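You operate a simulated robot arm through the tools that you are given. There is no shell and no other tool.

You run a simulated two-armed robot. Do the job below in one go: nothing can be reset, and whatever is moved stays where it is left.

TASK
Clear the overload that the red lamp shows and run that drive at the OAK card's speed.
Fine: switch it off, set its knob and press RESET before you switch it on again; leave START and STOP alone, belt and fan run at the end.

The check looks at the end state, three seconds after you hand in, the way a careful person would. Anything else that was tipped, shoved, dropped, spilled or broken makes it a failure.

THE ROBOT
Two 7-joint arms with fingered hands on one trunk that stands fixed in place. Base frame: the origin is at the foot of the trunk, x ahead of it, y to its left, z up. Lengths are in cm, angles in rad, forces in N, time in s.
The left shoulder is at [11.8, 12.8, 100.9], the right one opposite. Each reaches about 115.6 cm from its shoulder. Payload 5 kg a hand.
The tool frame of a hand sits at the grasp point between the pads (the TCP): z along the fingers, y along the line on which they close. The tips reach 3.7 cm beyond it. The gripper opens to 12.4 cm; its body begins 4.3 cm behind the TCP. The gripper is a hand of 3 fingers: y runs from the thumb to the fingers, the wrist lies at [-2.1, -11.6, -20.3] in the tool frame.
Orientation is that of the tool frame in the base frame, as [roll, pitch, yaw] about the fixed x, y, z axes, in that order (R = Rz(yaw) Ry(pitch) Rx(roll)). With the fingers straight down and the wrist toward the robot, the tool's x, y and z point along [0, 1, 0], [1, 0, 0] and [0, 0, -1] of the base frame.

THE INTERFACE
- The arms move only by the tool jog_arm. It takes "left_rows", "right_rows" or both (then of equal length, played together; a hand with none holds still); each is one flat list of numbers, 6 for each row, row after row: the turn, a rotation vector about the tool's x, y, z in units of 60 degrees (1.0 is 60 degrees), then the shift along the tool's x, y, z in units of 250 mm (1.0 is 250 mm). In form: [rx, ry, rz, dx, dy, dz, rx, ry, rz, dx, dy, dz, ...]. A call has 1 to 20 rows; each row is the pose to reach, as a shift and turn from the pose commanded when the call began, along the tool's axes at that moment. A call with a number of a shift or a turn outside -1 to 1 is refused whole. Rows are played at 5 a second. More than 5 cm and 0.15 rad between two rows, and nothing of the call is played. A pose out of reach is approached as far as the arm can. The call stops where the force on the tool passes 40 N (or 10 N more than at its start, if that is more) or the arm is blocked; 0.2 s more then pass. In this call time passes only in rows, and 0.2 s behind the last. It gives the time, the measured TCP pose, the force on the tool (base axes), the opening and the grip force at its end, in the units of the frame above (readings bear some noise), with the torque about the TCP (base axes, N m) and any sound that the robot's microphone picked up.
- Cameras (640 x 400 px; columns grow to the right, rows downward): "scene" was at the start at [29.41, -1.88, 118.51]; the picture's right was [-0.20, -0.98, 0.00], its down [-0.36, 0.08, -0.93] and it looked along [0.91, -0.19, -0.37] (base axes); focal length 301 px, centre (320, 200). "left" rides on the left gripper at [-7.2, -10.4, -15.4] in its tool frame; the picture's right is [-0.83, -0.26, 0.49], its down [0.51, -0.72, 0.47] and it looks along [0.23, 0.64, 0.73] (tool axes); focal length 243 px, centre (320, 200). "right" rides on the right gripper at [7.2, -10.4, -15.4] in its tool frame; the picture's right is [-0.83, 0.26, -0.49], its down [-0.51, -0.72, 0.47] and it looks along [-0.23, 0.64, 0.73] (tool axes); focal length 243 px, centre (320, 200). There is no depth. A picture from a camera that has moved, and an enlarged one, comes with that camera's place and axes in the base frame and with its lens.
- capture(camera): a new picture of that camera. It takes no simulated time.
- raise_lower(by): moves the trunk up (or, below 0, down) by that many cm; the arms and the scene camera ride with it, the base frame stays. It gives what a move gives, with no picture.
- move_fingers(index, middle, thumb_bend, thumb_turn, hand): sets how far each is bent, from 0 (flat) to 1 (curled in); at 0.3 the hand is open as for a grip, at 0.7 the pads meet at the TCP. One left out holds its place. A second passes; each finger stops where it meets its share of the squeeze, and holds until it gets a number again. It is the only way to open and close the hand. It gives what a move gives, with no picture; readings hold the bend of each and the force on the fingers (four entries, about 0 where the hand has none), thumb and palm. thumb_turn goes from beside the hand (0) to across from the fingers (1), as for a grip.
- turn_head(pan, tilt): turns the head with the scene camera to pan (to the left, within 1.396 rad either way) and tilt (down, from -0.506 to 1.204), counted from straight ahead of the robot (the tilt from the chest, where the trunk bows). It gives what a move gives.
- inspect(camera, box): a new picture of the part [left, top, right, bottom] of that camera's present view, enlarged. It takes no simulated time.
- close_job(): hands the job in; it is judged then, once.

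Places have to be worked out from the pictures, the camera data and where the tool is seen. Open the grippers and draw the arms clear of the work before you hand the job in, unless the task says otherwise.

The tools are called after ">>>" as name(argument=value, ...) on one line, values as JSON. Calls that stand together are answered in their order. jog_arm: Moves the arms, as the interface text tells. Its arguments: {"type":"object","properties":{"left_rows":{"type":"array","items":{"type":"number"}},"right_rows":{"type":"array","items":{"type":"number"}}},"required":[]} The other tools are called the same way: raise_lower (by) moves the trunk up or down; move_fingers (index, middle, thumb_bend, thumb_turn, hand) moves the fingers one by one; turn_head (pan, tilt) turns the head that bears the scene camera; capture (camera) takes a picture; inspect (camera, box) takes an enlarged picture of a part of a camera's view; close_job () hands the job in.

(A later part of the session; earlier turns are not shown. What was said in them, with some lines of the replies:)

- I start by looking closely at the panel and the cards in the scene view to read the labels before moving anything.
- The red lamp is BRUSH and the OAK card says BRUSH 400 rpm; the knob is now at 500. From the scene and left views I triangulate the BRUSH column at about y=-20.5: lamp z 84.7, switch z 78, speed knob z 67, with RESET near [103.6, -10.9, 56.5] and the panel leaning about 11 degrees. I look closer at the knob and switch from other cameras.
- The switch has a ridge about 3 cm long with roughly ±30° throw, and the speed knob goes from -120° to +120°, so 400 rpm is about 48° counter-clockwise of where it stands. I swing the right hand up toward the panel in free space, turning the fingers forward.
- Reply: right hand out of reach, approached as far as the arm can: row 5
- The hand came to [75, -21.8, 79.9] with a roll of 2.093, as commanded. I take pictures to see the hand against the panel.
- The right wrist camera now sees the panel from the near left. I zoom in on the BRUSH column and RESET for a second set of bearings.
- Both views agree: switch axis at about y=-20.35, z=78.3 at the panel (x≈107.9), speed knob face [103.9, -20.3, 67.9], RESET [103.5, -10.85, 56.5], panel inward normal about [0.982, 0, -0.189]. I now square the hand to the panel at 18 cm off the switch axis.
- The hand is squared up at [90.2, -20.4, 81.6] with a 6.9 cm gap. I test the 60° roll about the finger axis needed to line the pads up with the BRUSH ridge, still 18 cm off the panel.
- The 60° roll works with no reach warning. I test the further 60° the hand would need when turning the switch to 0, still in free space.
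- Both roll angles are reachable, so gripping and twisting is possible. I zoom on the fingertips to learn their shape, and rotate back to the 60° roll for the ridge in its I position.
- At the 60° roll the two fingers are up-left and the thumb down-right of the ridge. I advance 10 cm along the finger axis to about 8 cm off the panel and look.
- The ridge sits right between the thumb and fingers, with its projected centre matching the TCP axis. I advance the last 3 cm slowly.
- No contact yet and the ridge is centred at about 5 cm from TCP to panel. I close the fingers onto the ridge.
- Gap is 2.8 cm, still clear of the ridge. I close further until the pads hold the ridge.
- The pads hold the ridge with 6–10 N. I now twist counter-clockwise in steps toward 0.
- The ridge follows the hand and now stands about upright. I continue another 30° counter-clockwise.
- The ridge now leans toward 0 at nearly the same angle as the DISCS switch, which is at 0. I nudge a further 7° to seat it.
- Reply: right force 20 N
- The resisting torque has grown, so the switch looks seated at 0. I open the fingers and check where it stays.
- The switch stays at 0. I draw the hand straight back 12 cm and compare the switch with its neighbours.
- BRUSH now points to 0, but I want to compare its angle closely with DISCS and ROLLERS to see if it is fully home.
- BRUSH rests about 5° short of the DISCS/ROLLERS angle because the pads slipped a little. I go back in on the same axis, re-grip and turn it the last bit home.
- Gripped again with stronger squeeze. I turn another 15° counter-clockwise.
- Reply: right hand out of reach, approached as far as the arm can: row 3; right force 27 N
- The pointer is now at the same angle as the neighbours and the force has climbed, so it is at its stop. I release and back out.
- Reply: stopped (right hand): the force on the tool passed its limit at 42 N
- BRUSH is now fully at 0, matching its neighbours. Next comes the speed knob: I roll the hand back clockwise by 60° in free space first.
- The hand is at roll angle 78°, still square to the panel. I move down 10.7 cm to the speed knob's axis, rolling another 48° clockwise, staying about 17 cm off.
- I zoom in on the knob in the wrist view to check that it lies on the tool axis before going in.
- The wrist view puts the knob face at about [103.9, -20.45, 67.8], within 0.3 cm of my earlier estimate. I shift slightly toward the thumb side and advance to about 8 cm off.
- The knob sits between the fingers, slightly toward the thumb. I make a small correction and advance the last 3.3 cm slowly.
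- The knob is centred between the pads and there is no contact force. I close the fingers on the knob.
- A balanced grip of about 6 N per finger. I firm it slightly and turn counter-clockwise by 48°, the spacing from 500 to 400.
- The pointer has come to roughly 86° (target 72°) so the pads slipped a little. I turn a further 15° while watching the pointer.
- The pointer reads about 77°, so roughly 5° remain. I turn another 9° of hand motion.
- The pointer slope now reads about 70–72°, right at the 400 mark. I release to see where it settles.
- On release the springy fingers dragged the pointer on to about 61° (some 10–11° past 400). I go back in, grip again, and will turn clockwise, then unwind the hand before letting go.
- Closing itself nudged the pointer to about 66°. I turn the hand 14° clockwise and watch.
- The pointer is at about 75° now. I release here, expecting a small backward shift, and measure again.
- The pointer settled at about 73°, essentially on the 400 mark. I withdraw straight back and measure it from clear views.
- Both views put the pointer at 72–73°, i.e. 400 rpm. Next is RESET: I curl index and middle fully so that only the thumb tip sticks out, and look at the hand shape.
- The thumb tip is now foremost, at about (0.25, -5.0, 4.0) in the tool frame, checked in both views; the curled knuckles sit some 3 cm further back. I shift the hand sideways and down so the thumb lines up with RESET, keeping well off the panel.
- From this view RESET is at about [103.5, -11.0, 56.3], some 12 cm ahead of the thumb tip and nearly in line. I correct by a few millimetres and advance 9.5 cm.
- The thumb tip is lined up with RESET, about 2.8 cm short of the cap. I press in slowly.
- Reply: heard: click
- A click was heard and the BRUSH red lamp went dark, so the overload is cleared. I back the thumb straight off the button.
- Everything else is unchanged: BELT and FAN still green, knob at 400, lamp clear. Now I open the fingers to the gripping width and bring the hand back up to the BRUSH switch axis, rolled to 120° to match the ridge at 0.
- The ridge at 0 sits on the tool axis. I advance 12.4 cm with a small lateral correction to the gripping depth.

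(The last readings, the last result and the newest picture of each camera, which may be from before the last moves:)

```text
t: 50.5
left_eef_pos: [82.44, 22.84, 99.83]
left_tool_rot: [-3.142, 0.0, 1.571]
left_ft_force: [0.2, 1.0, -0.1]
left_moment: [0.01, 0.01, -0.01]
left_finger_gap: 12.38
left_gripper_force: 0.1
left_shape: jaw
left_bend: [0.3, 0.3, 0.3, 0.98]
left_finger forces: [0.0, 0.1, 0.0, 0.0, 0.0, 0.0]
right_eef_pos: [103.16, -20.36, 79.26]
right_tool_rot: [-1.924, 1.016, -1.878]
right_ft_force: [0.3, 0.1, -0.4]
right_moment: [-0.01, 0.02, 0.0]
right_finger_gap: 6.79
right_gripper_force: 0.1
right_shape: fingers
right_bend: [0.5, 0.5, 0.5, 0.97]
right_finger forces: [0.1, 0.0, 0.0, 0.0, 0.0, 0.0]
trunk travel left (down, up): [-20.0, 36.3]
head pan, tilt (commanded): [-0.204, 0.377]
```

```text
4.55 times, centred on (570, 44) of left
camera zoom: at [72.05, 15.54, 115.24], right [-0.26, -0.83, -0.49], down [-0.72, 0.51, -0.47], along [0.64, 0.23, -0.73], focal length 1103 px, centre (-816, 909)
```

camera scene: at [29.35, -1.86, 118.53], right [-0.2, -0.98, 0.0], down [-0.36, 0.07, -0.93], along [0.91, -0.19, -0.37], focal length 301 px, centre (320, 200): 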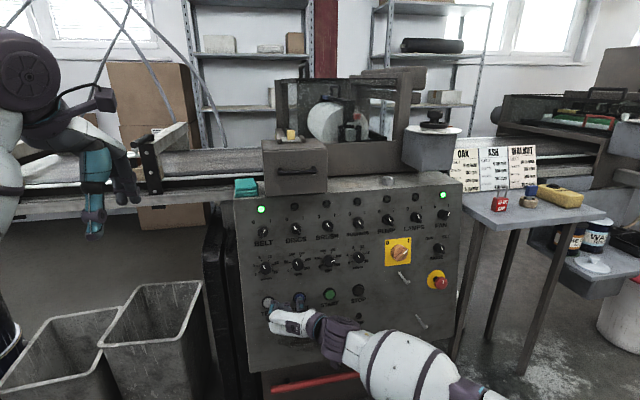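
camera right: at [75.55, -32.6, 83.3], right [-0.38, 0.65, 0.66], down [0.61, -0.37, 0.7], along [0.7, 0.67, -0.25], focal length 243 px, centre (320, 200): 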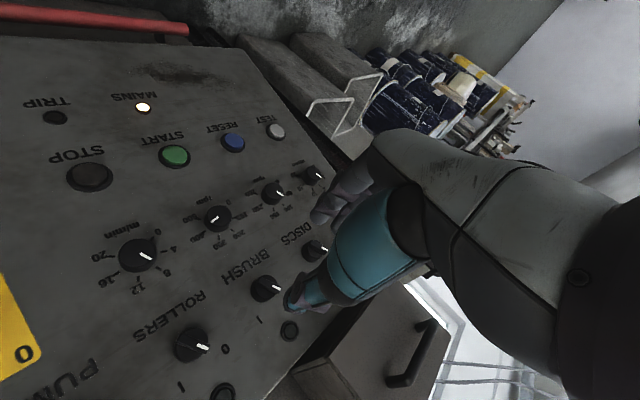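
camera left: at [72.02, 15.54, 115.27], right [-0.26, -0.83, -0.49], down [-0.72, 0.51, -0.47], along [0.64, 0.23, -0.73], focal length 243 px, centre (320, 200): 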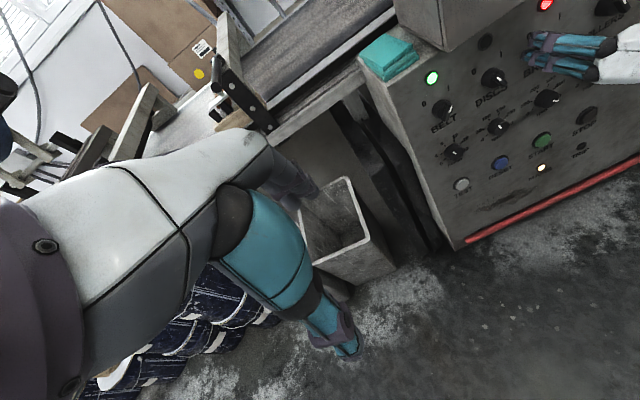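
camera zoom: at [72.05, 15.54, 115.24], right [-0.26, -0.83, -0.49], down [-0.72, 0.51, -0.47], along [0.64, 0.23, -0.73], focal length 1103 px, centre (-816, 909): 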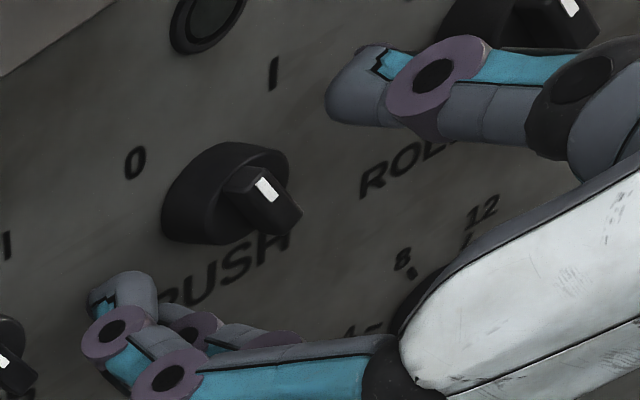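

Ridge centred between the pads, no contact. I close on it.

>>> move_fingers(hand="right", index=0.74, middle=0.74, thumb_bend=0.73)

>>> inspect(camera="scene", box=[300, 205, 356, 240])

>>> inspect(camera="left", box=[500, 0, 640, 88])

```text
t: 51.5
left_eef_pos: [82.42, 22.9, 99.94]
left_tool_rot: [3.14, -0.001, 1.57]
left_ft_force: [0.5, -0.5, -0.6]
left_moment: [-0.03, -0.01, 0.0]
left_finger_gap: 12.35
left_gripper_force: 0.0
left_shape: jaw
left_bend: [0.3, 0.3, 0.3, 0.98]
left_finger forces: [0.0, 0.0, 0.1, 0.1, 0.1, 0.1]
right_eef_pos: [103.11, -20.2, 79.19]
right_tool_rot: [-1.921, 1.015, -1.875]
right_ft_force: [-5.1, 9.1, -0.4]
right_moment: [0.07, 0.11, 0.4]
right_finger_gap: 1.9
right_gripper_force: 18.7
right_shape: fingers
right_bend: [0.73, 0.72, 0.65, 0.96]
right_finger forces: [16.1, 11.8, 0.0, 0.0, 10.6, 0.1]
trunk travel left (down, up): [-20.0, 36.3]
head pan, tilt (commanded): [-0.204, 0.377]
```

```text
11.43 times, centred on (328, 222) of scene
camera zoom: at [29.36, -1.79, 118.53], right [-0.2, -0.98, 0.0], down [-0.36, 0.07, -0.93], along [0.91, -0.19, -0.37], focal length 3440 px, centre (229, -57)
```

zoom: 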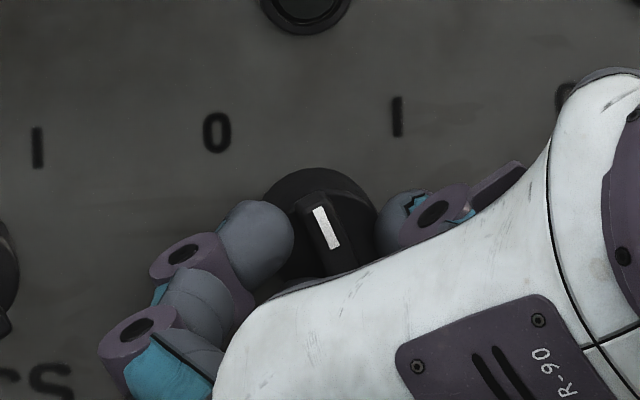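

```text
4.55 times, centred on (570, 44) of left
camera zoom: at [71.96, 15.63, 115.29], right [-0.26, -0.83, -0.49], down [-0.72, 0.51, -0.47], along [0.64, 0.23, -0.73], focal length 1103 px, centre (-816, 909)
```

zoom: 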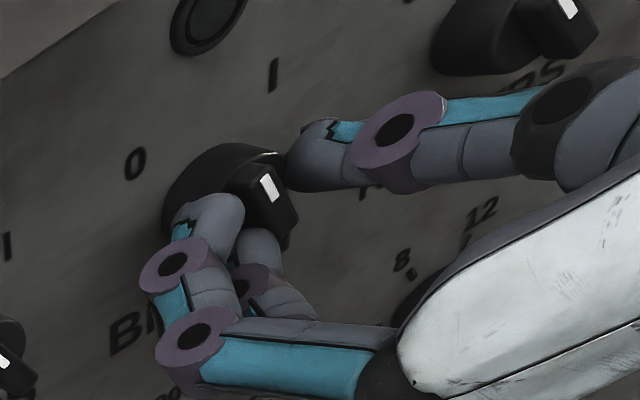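

Gripped with 10–16 N. I twist clockwise in steps toward I.

>>> jog_arm(right_rows=[0, 0, 0.1, 0, 0, 0, 0, 0, 0.2, 0, 0, 0, 0, 0, 0.3, 0, 0, 0, 0, 0, 0.4, 0, 0, 0, 0, 0, 0.5, 0, 0, 0, 0, 0, 0.6, 0, 0, 0, 0, 0, 0.7, 0, 0, 0])

>>> inspect(camera="scene", box=[280, 190, 400, 265])

>>> inspect(camera="left", box=[500, 0, 640, 88])

```text
t: 53.1
left_eef_pos: [82.34, 22.98, 100.02]
left_tool_rot: [3.141, 0.001, 1.572]
left_ft_force: [0.8, -0.1, 0.0]
left_moment: [0.03, 0.0, -0.01]
left_finger_gap: 12.36
left_gripper_force: 0.1
left_shape: jaw
left_bend: [0.3, 0.3, 0.3, 0.98]
left_finger forces: [0.0, 0.1, 0.1, 0.0, 0.0, 0.1]
right_eef_pos: [103.06, -20.39, 79.39]
right_tool_rot: [2.288, 1.298, 2.262]
right_ft_force: [-6.3, 12.2, 9.0]
right_moment: [0.04, -0.23, 0.56]
right_finger_gap: 1.74
right_gripper_force: 20.6
right_shape: fingers
right_bend: [0.73, 0.72, 0.66, 0.96]
right_finger forces: [20.4, 12.5, 0.0, 0.1, 8.7, 0.0]
trunk travel left (down, up): [-20.0, 36.3]
head pan, tilt (commanded): [-0.204, 0.377]
```

```text
5.33 times, centred on (340, 228) of scene
camera zoom: at [29.23, -1.75, 118.57], right [-0.2, -0.98, 0.0], down [-0.36, 0.07, -0.93], along [0.91, -0.19, -0.37], focal length 1605 px, centre (213, 53)
```

zoom: 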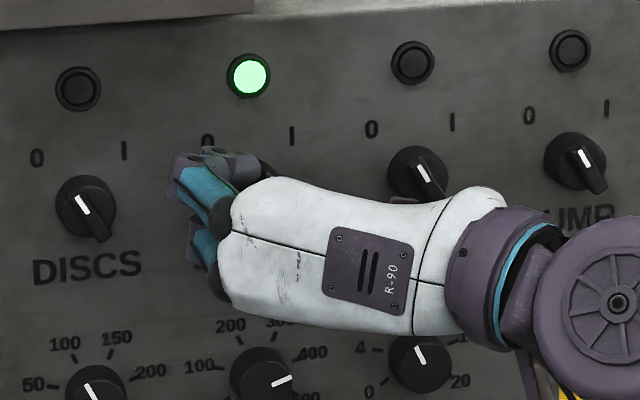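

```text
4.55 times, centred on (570, 44) of left
camera zoom: at [71.84, 15.65, 115.37], right [-0.26, -0.83, -0.49], down [-0.72, 0.51, -0.47], along [0.64, 0.23, -0.73], focal length 1103 px, centre (-816, 909)
```

zoom: 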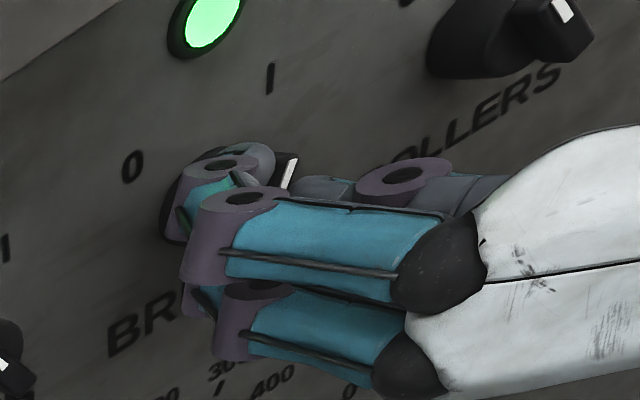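

The BRUSH lamp has turned green. I keep turning so the switch goes fully home to I.

>>> jog_arm(right_rows=[0, 0, 0.1, 0, 0, 0, 0, 0, 0.2, 0, 0, 0, 0, 0, 0.3, 0, 0, 0, 0, 0, 0.38, 0, 0, 0])

>>> inspect(camera="scene", box=[280, 190, 400, 265])

>>> inspect(camera="left", box=[500, 0, 640, 88])

```text
t: 54.1
left_eef_pos: [82.3, 22.98, 99.99]
left_tool_rot: [3.139, 0.001, 1.57]
left_ft_force: [1.0, -0.3, -0.4]
left_moment: [0.01, 0.01, -0.01]
left_finger_gap: 12.38
left_gripper_force: 0.0
left_shape: jaw
left_bend: [0.3, 0.3, 0.3, 0.98]
left_finger forces: [0.1, 0.0, 0.0, 0.1, 0.0, 0.0]
right_eef_pos: [102.99, -20.28, 79.18]
right_tool_rot: [1.883, 0.942, 1.824]
right_ft_force: [-9.2, 9.5, 6.4]
right_moment: [-0.12, -0.19, 0.39]
right_finger_gap: 1.57
right_gripper_force: 18.7
right_shape: fingers
right_bend: [0.73, 0.64, 0.67, 0.97]
right_finger forces: [13.2, 14.0, 0.0, 0.0, 10.3, 0.0]
trunk travel left (down, up): [-20.0, 36.3]
head pan, tilt (commanded): [-0.204, 0.377]
```

```text
5.33 times, centred on (340, 228) of scene
camera zoom: at [29.23, -1.75, 118.56], right [-0.2, -0.98, 0.0], down [-0.36, 0.07, -0.93], along [0.91, -0.19, -0.37], focal length 1605 px, centre (213, 53)
```

zoom: 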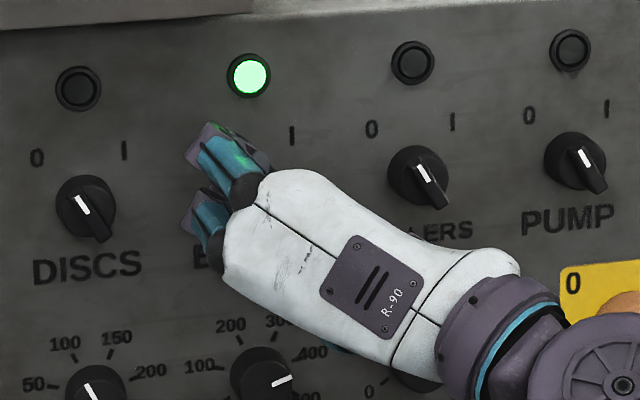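

```text
4.55 times, centred on (570, 44) of left
camera zoom: at [71.85, 15.66, 115.36], right [-0.26, -0.83, -0.49], down [-0.72, 0.51, -0.47], along [0.64, 0.23, -0.73], focal length 1103 px, centre (-816, 909)
```

zoom: 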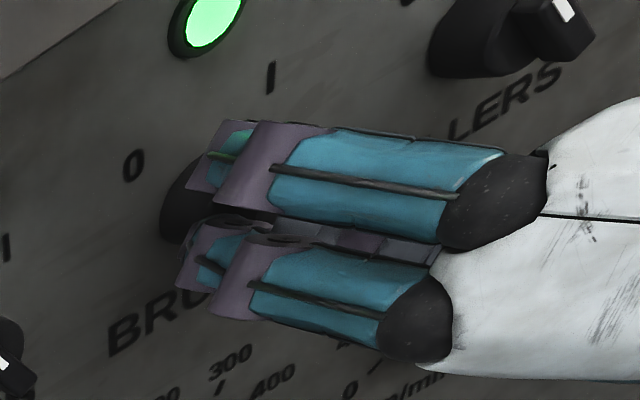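

The fingers hide the ridge; I turn 7° more and then release to look at it.

>>> jog_arm(right_rows=[0, 0, 0.06, 0, 0, 0, 0, 0, 0.12, 0, 0, 0])

>>> move_fingers(hand="right", index=0.5, middle=0.5, thumb_bend=0.5)

>>> inspect(camera="scene", box=[280, 190, 400, 265])

>>> inspect(camera="left", box=[500, 0, 640, 88])

```text
t: 54.7
left_eef_pos: [82.34, 22.89, 99.97]
left_tool_rot: [3.139, 0.002, 1.57]
left_ft_force: [-0.4, -0.4, 0.3]
left_moment: [-0.05, 0.04, -0.01]
left_finger_gap: 12.38
left_gripper_force: 0.1
left_shape: jaw
left_bend: [0.3, 0.3, 0.3, 0.98]
left_finger forces: [0.0, 0.0, 0.0, 0.1, 0.0, 0.1]
right_eef_pos: [102.99, -20.16, 79.35]
right_tool_rot: [1.839, 0.822, 1.769]
right_ft_force: [-16.8, 10.6, 3.4]
right_moment: [-0.25, 0.0, 0.43]
right_finger_gap: 1.64
right_gripper_force: 22.0
right_shape: fingers
right_bend: [0.73, 0.64, 0.67, 0.98]
right_finger forces: [15.6, 13.4, 0.0, 0.1, 14.8, 0.1]
trunk travel left (down, up): [-20.0, 36.3]
head pan, tilt (commanded): [-0.204, 0.377]
```

```text
t: 55.7
left_eef_pos: [82.34, 22.84, 100.0]
left_tool_rot: [3.141, -0.001, 1.571]
left_ft_force: [0.3, -0.6, -0.6]
left_moment: [-0.02, 0.01, 0.0]
left_finger_gap: 12.35
left_gripper_force: 0.0
left_shape: jaw
left_bend: [0.3, 0.3, 0.3, 0.98]
left_finger forces: [0.0, 0.0, 0.0, 0.0, 0.0, 0.0]
right_eef_pos: [103.0, -20.36, 79.18]
right_tool_rot: [1.84, 0.823, 1.766]
right_ft_force: [-20.1, 6.4, -7.4]
right_moment: [-0.07, 0.31, 0.43]
right_finger_gap: 4.12
right_gripper_force: 9.8
right_shape: fingers
right_bend: [0.74, 0.5, 0.5, 0.98]
right_finger forces: [19.7, 0.1, 0.0, 0.0, 0.0, 0.0]
trunk travel left (down, up): [-20.0, 36.3]
head pan, tilt (commanded): [-0.204, 0.377]
```

```text
5.33 times, centred on (340, 228) of scene
camera zoom: at [29.33, -1.84, 118.53], right [-0.2, -0.98, 0.0], down [-0.36, 0.07, -0.93], along [0.91, -0.19, -0.37], focal length 1605 px, centre (213, 53)
```

zoom: 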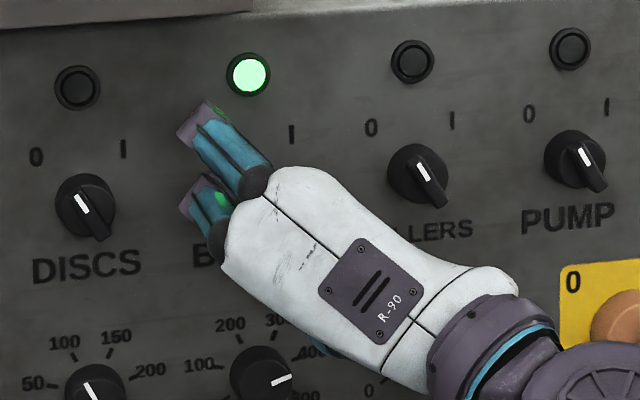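

```text
4.55 times, centred on (570, 44) of left
camera zoom: at [71.93, 15.57, 115.31], right [-0.26, -0.83, -0.49], down [-0.72, 0.51, -0.47], along [0.64, 0.23, -0.73], focal length 1103 px, centre (-816, 909)
```

zoom: 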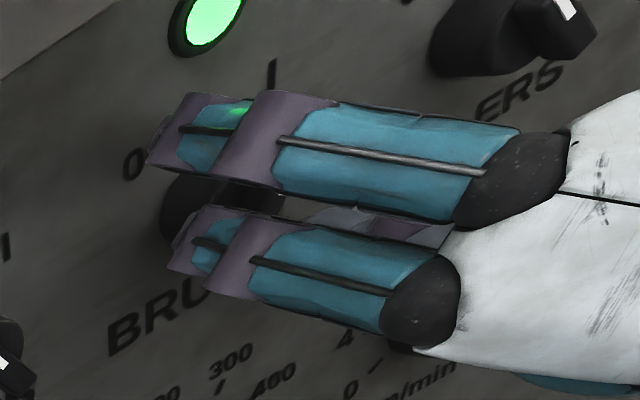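

The index stopped at 0.74 with 20 N although told to open: its tip has hooked past the lower end of the ridge, pressing it toward I. I re-bend the index slightly to take the load off before drawing back.

>>> move_fingers(hand="right", index=0.76)

>>> inspect(camera="right", box=[200, 170, 400, 330])

>>> inspect(camera="left", box=[500, 0, 640, 88])

```text
t: 56.7
left_eef_pos: [82.38, 22.91, 99.9]
left_tool_rot: [-3.14, 0.003, 1.571]
left_ft_force: [0.1, -0.5, 0.3]
left_moment: [0.03, 0.01, -0.01]
left_finger_gap: 12.37
left_gripper_force: 0.1
left_shape: jaw
left_bend: [0.3, 0.3, 0.3, 0.98]
left_finger forces: [0.0, 0.0, 0.0, 0.0, 0.0, 0.0]
right_eef_pos: [103.04, -20.38, 79.27]
right_tool_rot: [1.838, 0.824, 1.766]
right_ft_force: [-1.6, 11.1, 6.2]
right_moment: [0.08, -0.22, 0.45]
right_finger_gap: 4.01
right_gripper_force: 8.4
right_shape: fingers
right_bend: [0.75, 0.5, 0.5, 0.98]
right_finger forces: [15.7, 0.0, 0.1, 0.1, 0.0, 0.0]
trunk travel left (down, up): [-20.0, 36.3]
head pan, tilt (commanded): [-0.204, 0.377]
```

```text
2.50 times, centred on (300, 250) of right
camera zoom: at [85.74, -23.04, 69.92], right [-0.34, -0.36, 0.87], down [0.44, -0.88, -0.19], along [0.83, 0.32, 0.46], focal length 606 px, centre (370, 75)
```

zoom: 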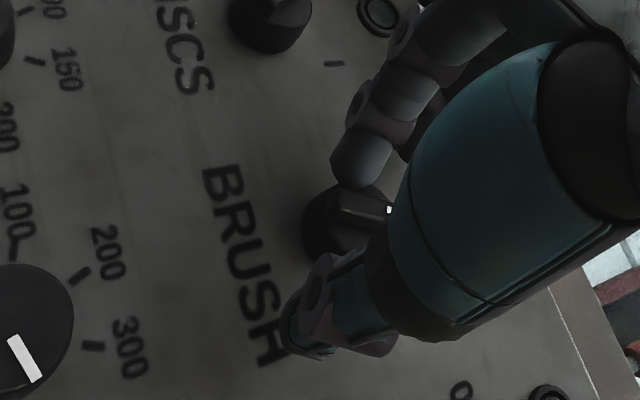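

```text
4.55 times, centred on (570, 44) of left
camera zoom: at [71.91, 15.67, 115.32], right [-0.26, -0.83, -0.49], down [-0.72, 0.51, -0.47], along [0.64, 0.23, -0.73], focal length 1103 px, centre (-816, 909)
```

zoom: 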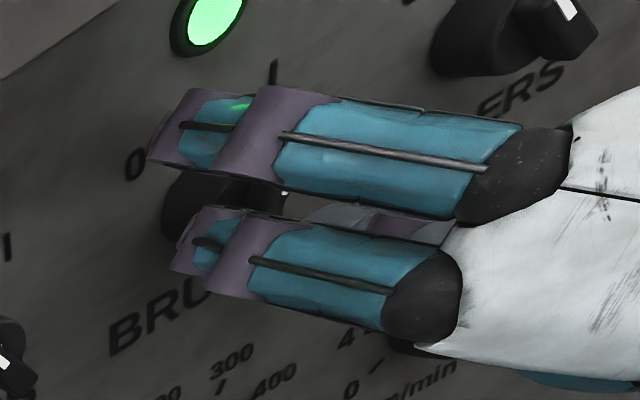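

The index tip is resting over the disc on its own side of the ridge; with a load of 16 N it could push the switch the wrong way. I set it to a neutral 0.745 so it carries almost nothing.

>>> move_fingers(hand="right", index=0.743)

```text
t: 57.7
left_eef_pos: [82.14, 22.88, 99.99]
left_tool_rot: [3.141, 0.003, 1.571]
left_ft_force: [0.3, -0.2, -0.1]
left_moment: [-0.01, 0.02, -0.01]
left_finger_gap: 12.36
left_gripper_force: 0.0
left_shape: jaw
left_bend: [0.3, 0.3, 0.3, 0.98]
left_finger forces: [0.0, 0.0, 0.1, 0.0, 0.1, 0.0]
right_eef_pos: [102.89, -20.13, 79.46]
right_tool_rot: [1.836, 0.824, 1.764]
right_ft_force: [-14.0, 15.3, 6.5]
right_moment: [0.09, -0.17, 0.69]
right_finger_gap: 3.85
right_gripper_force: 12.3
right_shape: fingers
right_bend: [0.73, 0.5, 0.5, 0.98]
right_finger forces: [25.1, 0.1, 0.1, 0.0, 0.0, 0.1]
trunk travel left (down, up): [-20.0, 36.3]
head pan, tilt (commanded): [-0.204, 0.377]
```

The index still bears on the ridge. I ease it open a little to 0.68 and immediately draw the hand back a couple of centimetres so the tip slides free.

>>> move_fingers(hand="right", index=0.68)

>>> inspect(camera="left", box=[500, 0, 640, 88])

```text
t: 58.5
left_eef_pos: [82.11, 22.81, 100.04]
left_tool_rot: [3.141, 0.0, 1.571]
left_ft_force: [0.3, 0.0, 0.2]
left_moment: [0.03, -0.03, -0.08]
left_finger_gap: 12.38
left_gripper_force: 0.0
left_shape: jaw
left_bend: [0.3, 0.3, 0.3, 0.98]
left_finger forces: [0.0, 0.0, 0.0, 0.1, 0.1, 0.0]
right_eef_pos: [102.96, -20.13, 79.36]
right_tool_rot: [1.839, 0.822, 1.774]
right_ft_force: [-22.0, 5.1, 4.9]
right_moment: [0.06, -0.03, 0.37]
right_finger_gap: 3.65
right_gripper_force: 11.8
right_shape: fingers
right_bend: [0.7, 0.5, 0.5, 0.98]
right_finger forces: [23.5, 0.0, 0.0, 0.0, 0.0, 0.0]
trunk travel left (down, up): [-20.0, 36.3]
head pan, tilt (commanded): [-0.204, 0.377]
stopped (right hand): the force on the tool passed its limit at 40 N (the readings are from after the stop); the commanded pose is now the measured one
```

```text
4.55 times, centred on (570, 44) of left
camera zoom: at [71.8, 15.53, 115.4], right [-0.26, -0.83, -0.49], down [-0.72, 0.51, -0.47], along [0.64, 0.23, -0.73], focal length 1103 px, centre (-816, 909)
```

zoom: 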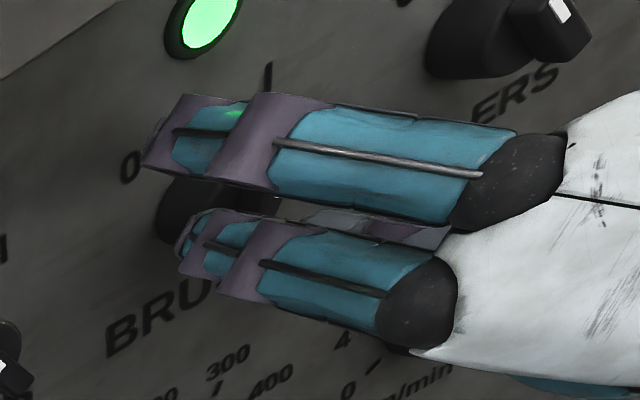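

The force is now mostly straight back out of the panel: the index tip presses on the disc as it uncurls. Pulling straight back relieves that, so I retreat 3 cm.

>>> jog_arm(right_rows=[0, 0, 0, 0, 0, -0.03, 0, 0, 0, 0, 0, -0.06, 0, 0, 0, 0, 0, -0.09, 0, 0, 0, 0, 0, -0.12])

>>> inspect(camera="left", box=[500, 0, 640, 88])

>>> inspect(camera="scene", box=[280, 190, 400, 265])

```text
t: 59.5
left_eef_pos: [82.41, 22.76, 99.98]
left_tool_rot: [3.14, 0.0, 1.571]
left_ft_force: [-0.2, -0.2, 0.1]
left_moment: [-0.01, 0.03, -0.02]
left_finger_gap: 12.38
left_gripper_force: 0.0
left_shape: jaw
left_bend: [0.3, 0.3, 0.3, 0.98]
left_finger forces: [0.0, 0.0, 0.0, 0.0, 0.0, 0.1]
right_eef_pos: [100.14, -20.34, 79.67]
right_tool_rot: [1.839, 0.821, 1.766]
right_ft_force: [0.2, -0.1, 0.3]
right_moment: [-0.03, -0.01, -0.03]
right_finger_gap: 4.01
right_gripper_force: 0.0
right_shape: fingers
right_bend: [0.68, 0.5, 0.5, 0.98]
right_finger forces: [0.0, 0.0, 0.0, 0.1, 0.0, 0.0]
trunk travel left (down, up): [-20.0, 36.3]
head pan, tilt (commanded): [-0.204, 0.377]
```

```text
4.55 times, centred on (570, 44) of left
camera zoom: at [71.98, 15.54, 115.29], right [-0.26, -0.83, -0.49], down [-0.72, 0.51, -0.47], along [0.64, 0.23, -0.73], focal length 1103 px, centre (-816, 909)
```

zoom: 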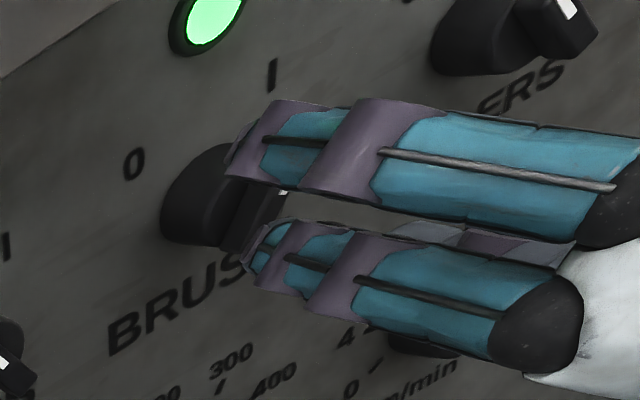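

```text
5.33 times, centred on (340, 228) of scene
camera zoom: at [29.38, -1.88, 118.52], right [-0.2, -0.98, 0.0], down [-0.36, 0.08, -0.93], along [0.91, -0.19, -0.37], focal length 1605 px, centre (213, 53)
```

zoom: 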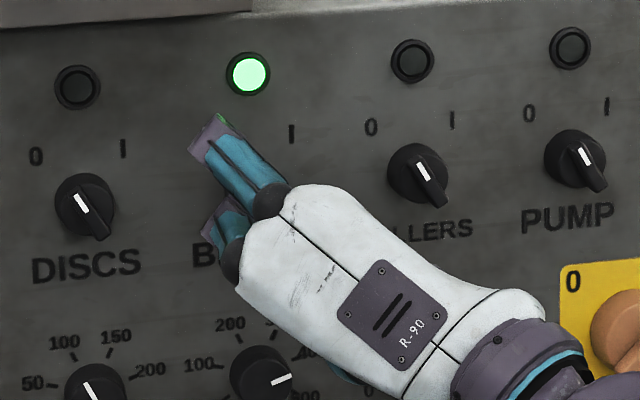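

The finger is free with zero force and the lamp is still green. I back off further to see the switch clearly.

>>> jog_arm(right_rows=[0, 0, 0, 0, 0, -0.1, 0, 0, 0, 0, 0, -0.24, 0, 0, 0, 0, 0, -0.38])

>>> inspect(camera="left", box=[400, 0, 640, 150])

>>> capture(camera="right")

>>> inspect(camera="scene", box=[280, 190, 400, 265])

```text
t: 60.4
left_eef_pos: [82.35, 22.85, 99.95]
left_tool_rot: [-3.14, 0.0, 1.572]
left_ft_force: [-0.8, 0.9, -0.5]
left_moment: [0.0, -0.01, -0.01]
left_finger_gap: 12.4
left_gripper_force: 0.0
left_shape: jaw
left_bend: [0.3, 0.3, 0.3, 0.98]
left_finger forces: [0.1, 0.0, 0.0, 0.0, 0.0, 0.0]
right_eef_pos: [90.8, -20.21, 81.49]
right_tool_rot: [1.837, 0.82, 1.765]
right_ft_force: [0.2, -0.5, 0.4]
right_moment: [0.02, 0.0, 0.03]
right_finger_gap: 4.0
right_gripper_force: 0.1
right_shape: fingers
right_bend: [0.68, 0.5, 0.5, 0.98]
right_finger forces: [0.0, 0.0, 0.0, 0.0, 0.0, 0.0]
trunk travel left (down, up): [-20.0, 36.3]
head pan, tilt (commanded): [-0.204, 0.377]
```

```text
2.67 times, centred on (520, 75) of left
camera zoom: at [71.94, 15.55, 115.34], right [-0.26, -0.83, -0.49], down [-0.72, 0.51, -0.47], along [0.64, 0.23, -0.73], focal length 647 px, centre (-213, 533)
```

zoom: 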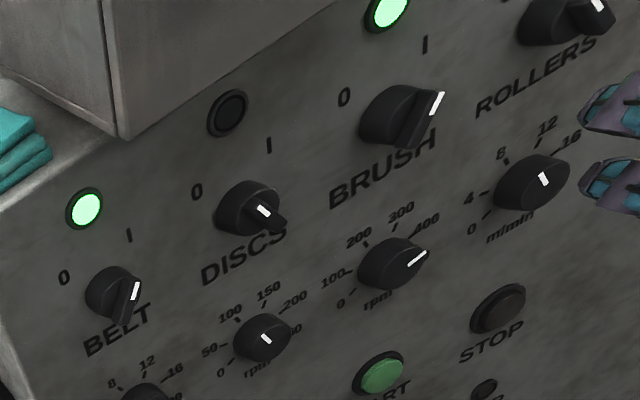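

```text
taken
camera right: at [73.41, -23.02, 72.08], right [-0.34, -0.36, 0.87], down [0.44, -0.88, -0.19], along [0.83, 0.32, 0.46], focal length 243 px, centre (320, 200)
```

right: 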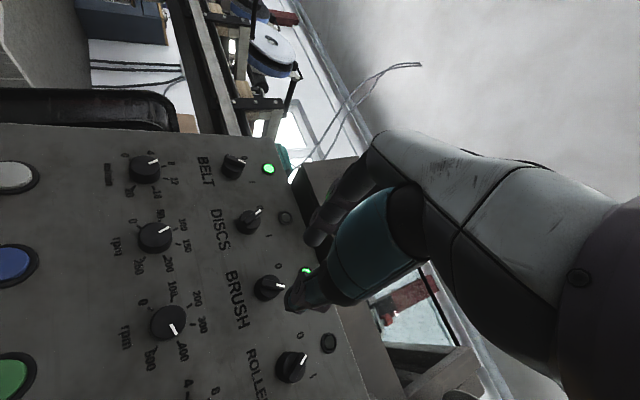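

```text
5.33 times, centred on (340, 228) of scene
camera zoom: at [29.34, -1.88, 118.54], right [-0.2, -0.98, 0.0], down [-0.36, 0.07, -0.93], along [0.91, -0.19, -0.37], focal length 1605 px, centre (213, 53)
```

zoom: 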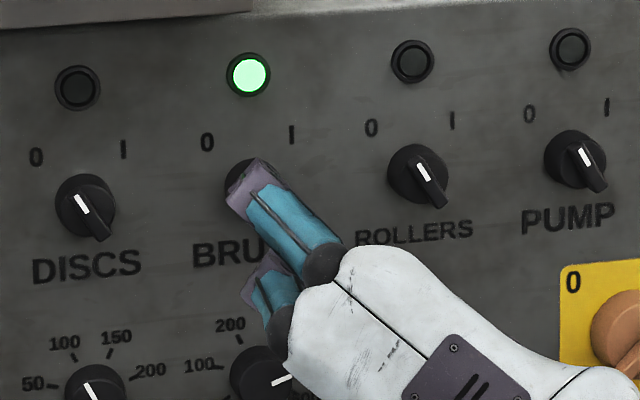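

The BRUSH ridge now looks just as it did in the original I position, lamp green, speed at 400. I open the hand and retreat from the panel while unrolling it.

>>> move_fingers(hand="right", index=0.3, middle=0.3, thumb_bend=0.3)

>>> jog_arm(right_rows=[0, 0, 0.1, 0, 0, -0.075, 0, 0, 0.2, 0, 0, -0.15, 0, 0, 0.3, 0, 0, -0.225, 0, 0, 0.4, 0, 0, -0.3, 0, 0, 0.5, 0, 0, -0.375, 0, 0, 0.6, 0, 0, -0.45, 0, 0, 0.7, 0, 0, -0.525, 0, 0, 0.8, 0, 0, -0.6])

>>> inspect(camera="scene", box=[230, 180, 470, 330])

```text
t: 61.4
left_eef_pos: [82.46, 22.75, 99.89]
left_tool_rot: [3.141, 0.001, 1.57]
left_ft_force: [-1.0, 0.3, 0.3]
left_moment: [0.02, -0.04, 0.0]
left_finger_gap: 12.38
left_gripper_force: 0.1
left_shape: jaw
left_bend: [0.3, 0.3, 0.3, 0.98]
left_finger forces: [0.0, 0.1, 0.0, 0.1, 0.0, 0.0]
right_eef_pos: [90.87, -20.2, 81.34]
right_tool_rot: [1.84, 0.822, 1.767]
right_ft_force: [0.2, -0.4, 0.1]
right_moment: [0.01, 0.01, 0.02]
right_finger_gap: 12.82
right_gripper_force: 0.0
right_shape: fingers
right_bend: [0.3, 0.3, 0.3, 0.98]
right_finger forces: [0.0, 0.1, 0.0, 0.1, 0.0, 0.0]
trunk travel left (down, up): [-20.0, 36.3]
head pan, tilt (commanded): [-0.204, 0.377]
```

```text
t: 63.1
left_eef_pos: [82.41, 22.71, 100.14]
left_tool_rot: [3.139, -0.002, 1.571]
left_ft_force: [-0.2, -0.4, 0.3]
left_moment: [0.04, 0.0, 0.03]
left_finger_gap: 12.37
left_gripper_force: 0.0
left_shape: jaw
left_bend: [0.3, 0.3, 0.3, 0.98]
left_finger forces: [0.0, 0.0, 0.0, 0.0, 0.0, 0.1]
right_eef_pos: [76.13, -21.39, 85.18]
right_tool_rot: [1.736, 0.046, 1.563]
right_ft_force: [-0.2, -0.7, 0.1]
right_moment: [0.02, 0.03, 0.04]
right_finger_gap: 12.88
right_gripper_force: 0.1
right_shape: fingers
right_bend: [0.3, 0.3, 0.3, 0.97]
right_finger forces: [0.1, 0.0, 0.0, 0.0, 0.0, 0.0]
trunk travel left (down, up): [-20.0, 36.3]
head pan, tilt (commanded): [-0.204, 0.377]
```

```text
2.67 times, centred on (350, 255) of scene
camera zoom: at [29.33, -1.98, 118.63], right [-0.2, -0.98, 0.0], down [-0.36, 0.08, -0.93], along [0.91, -0.19, -0.37], focal length 803 px, centre (240, 53)
```

zoom: 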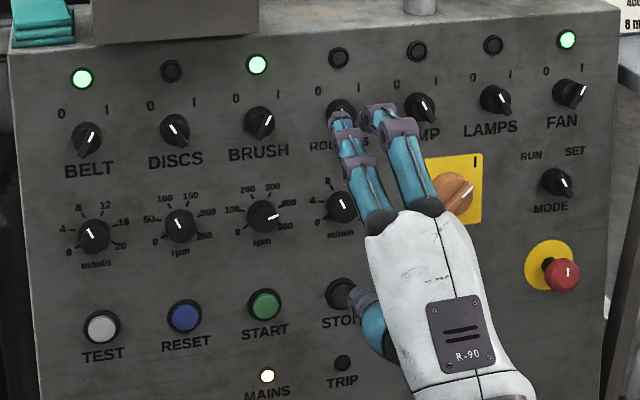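

Panel state is right: BELT, BRUSH and FAN green, TRIP dark. I fold the hand back toward its starting pose, away from the panel.

>>> jog_arm(right_rows=[0.11, 0, 0, -0.045, 0.052, -0.08, 0.22, 0, 0, -0.09, 0.105, -0.16, 0.33, 0, 0, -0.135, 0.157, -0.24, 0.44, 0, 0, -0.18, 0.21, -0.32, 0.55, 0, 0, -0.225, 0.262, -0.4, 0.66, 0, 0, -0.27, 0.315, -0.48, 0.78, 0, 0, -0.315, 0.367, -0.56, 0.9, 0, 0, -0.36, 0.42, -0.638])

>>> capture(camera="scene")

>>> inspect(camera="scene", box=[230, 180, 470, 330])

>>> inspect(camera="scene", box=[300, 205, 356, 240])

>>> inspect(camera="scene", box=[316, 250, 348, 270])

```text
t: 65.0
left_eef_pos: [82.44, 22.75, 99.94]
left_tool_rot: [3.141, -0.001, 1.571]
left_ft_force: [-0.2, 0.9, -0.6]
left_moment: [-0.04, -0.01, -0.04]
left_finger_gap: 12.35
left_gripper_force: 0.0
left_shape: jaw
left_bend: [0.3, 0.3, 0.3, 0.98]
left_finger forces: [0.0, 0.1, 0.0, 0.0, 0.0, 0.0]
right_eef_pos: [63.48, -29.36, 97.58]
right_tool_rot: [2.698, -0.008, 1.575]
right_ft_force: [-0.6, -4.5, 1.6]
right_moment: [0.23, 0.07, 0.13]
right_finger_gap: 12.87
right_gripper_force: 0.1
right_shape: fingers
right_bend: [0.3, 0.3, 0.3, 0.98]
right_finger forces: [0.0, 0.0, 0.0, 0.0, 0.0, 0.1]
right hand out of reach, approached as far as the arm can: row 5, 6, 7, 8
trunk travel left (down, up): [-20.0, 36.3]
head pan, tilt (commanded): [-0.204, 0.377]
```

```text
taken
camera scene: at [29.41, -1.96, 118.51], right [-0.2, -0.98, 0.0], down [-0.36, 0.08, -0.93], along [0.91, -0.19, -0.37], focal length 301 px, centre (320, 200)
```

scene: 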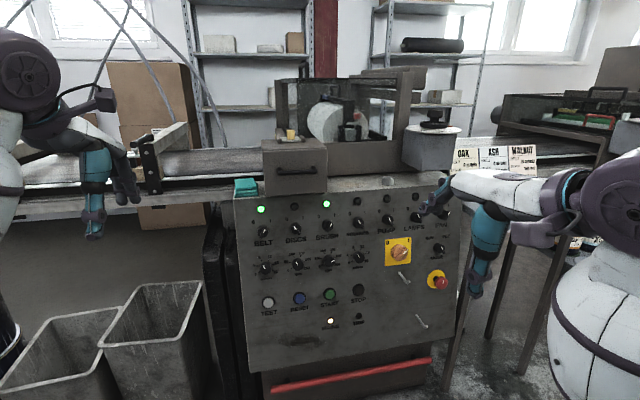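

```text
2.67 times, centred on (350, 255) of scene
camera zoom: at [29.41, -1.96, 118.51], right [-0.2, -0.98, 0.0], down [-0.36, 0.08, -0.93], along [0.91, -0.19, -0.37], focal length 803 px, centre (240, 53)
```

zoom: 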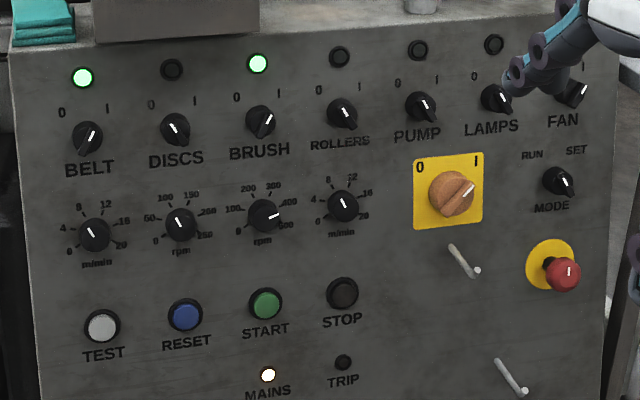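

```text
11.43 times, centred on (328, 222) of scene
camera zoom: at [29.41, -1.96, 118.51], right [-0.2, -0.98, 0.0], down [-0.36, 0.08, -0.93], along [0.91, -0.19, -0.37], focal length 3440 px, centre (229, -57)
```

zoom: 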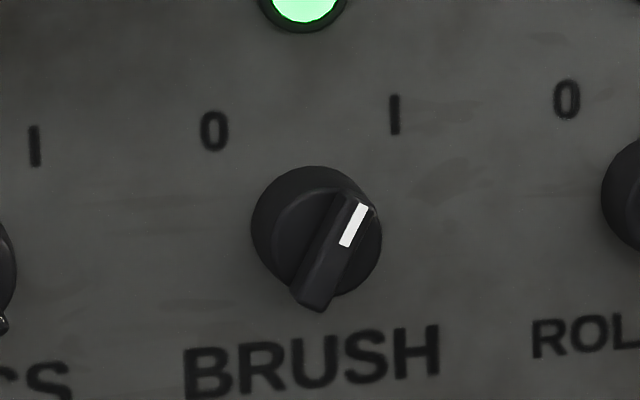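

```text
16.00 times, centred on (332, 260) of scene
camera zoom: at [29.41, -1.96, 118.51], right [-0.2, -0.98, 0.0], down [-0.36, 0.08, -0.93], along [0.91, -0.19, -0.37], focal length 4816 px, centre (128, -760)
```

zoom: 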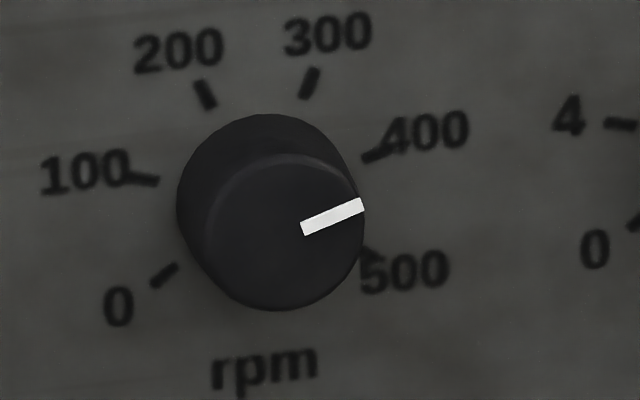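

Everything on the panel is as wanted: BRUSH fully at I, knob at 400, BELT/BRUSH lamps green. I hold still one moment to confirm the arm is at rest with no load, and check the FAN lamp and the table items.

>>> jog_arm(right_rows=[0, 0, 0, 0, 0, 0, 0, 0, 0, 0, 0, 0, 0, 0, 0, 0, 0, 0])

>>> capture(camera="right")

>>> inspect(camera="scene", box=[400, 130, 640, 330])

```text
t: 65.8
left_eef_pos: [82.44, 22.87, 99.79]
left_tool_rot: [-3.141, 0.0, 1.573]
left_ft_force: [-0.2, 0.3, -0.4]
left_moment: [0.03, 0.0, -0.01]
left_finger_gap: 12.39
left_gripper_force: 0.1
left_shape: jaw
left_bend: [0.3, 0.3, 0.3, 0.98]
left_finger forces: [0.0, 0.0, 0.0, 0.0, 0.0, 0.1]
right_eef_pos: [63.46, -29.65, 97.62]
right_tool_rot: [2.699, 0.001, 1.571]
right_ft_force: [-0.1, -1.5, -0.5]
right_moment: [0.0, 0.0, -0.01]
right_finger_gap: 12.85
right_gripper_force: 0.2
right_shape: fingers
right_bend: [0.3, 0.3, 0.3, 0.98]
right_finger forces: [0.0, 0.0, 0.1, 0.0, 0.1, 0.1]
trunk travel left (down, up): [-20.0, 36.3]
head pan, tilt (commanded): [-0.204, 0.377]
```

```text
taken
camera right: at [47.41, -22.23, 106.93], right [0.02, -0.83, 0.56], down [-0.45, -0.51, -0.73], along [0.89, -0.23, -0.38], focal length 243 px, centre (320, 200)
```

right: 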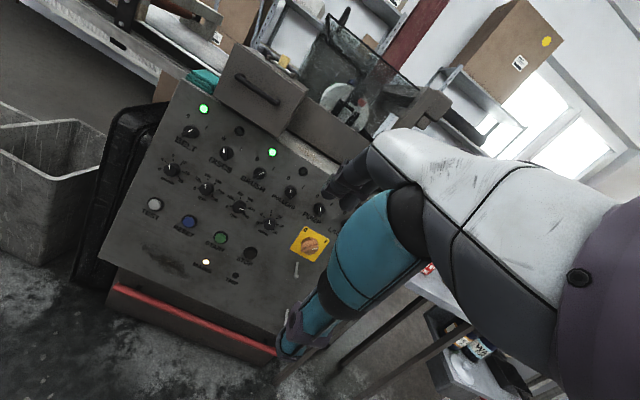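

```text
2.00 times, centred on (520, 230) of scene
camera zoom: at [29.44, -1.86, 118.5], right [-0.2, -0.98, 0.0], down [-0.36, 0.07, -0.93], along [0.91, -0.19, -0.37], focal length 602 px, centre (-80, 140)
```

zoom: 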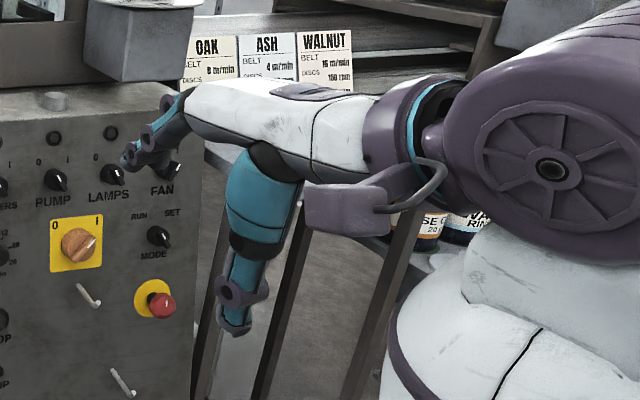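

The arm is at rest with no load, the hand is open and about 40 cm clear of the panel. BRUSH runs green at 400 rpm, and BELT and FAN kept running. START and STOP were never touched. I hand the job in.

>>> close_job()

```text
The job is handed in.
```

The overload on BRUSH, the drive with the red lamp, is cleared. BRUSH is running again at 400 rpm, the speed on the OAK card, and the job is handed in.

- **Switch off:** I turned the BRUSH switch to 0. The first turn stopped about 5° short, so I gripped it again and turned it fully home.
- **Speed:** I turned the BRUSH knob from 500 down to 400. On release it first slipped past the mark. After a correction, two cameras put the pointer within about 1–2° of 400.
- **RESET:** I pressed it with the thumb until it clicked, and the red lamp went out.
- **Switch on:** I turned BRUSH back to I, and its lamp went green.

My index finger caught briefly on the BRUSH switch after that last turn. I freed it by pulling straight back, and the switch stayed fully at I.

BELT and FAN stayed on and I did not touch START or STOP. The FAN lamp was green when I last saw it, just after BRUSH came back on, but the hand hid it in the final picture. The right hand is open and about 40 cm clear of the panel, and I saw nothing tipped or moved.
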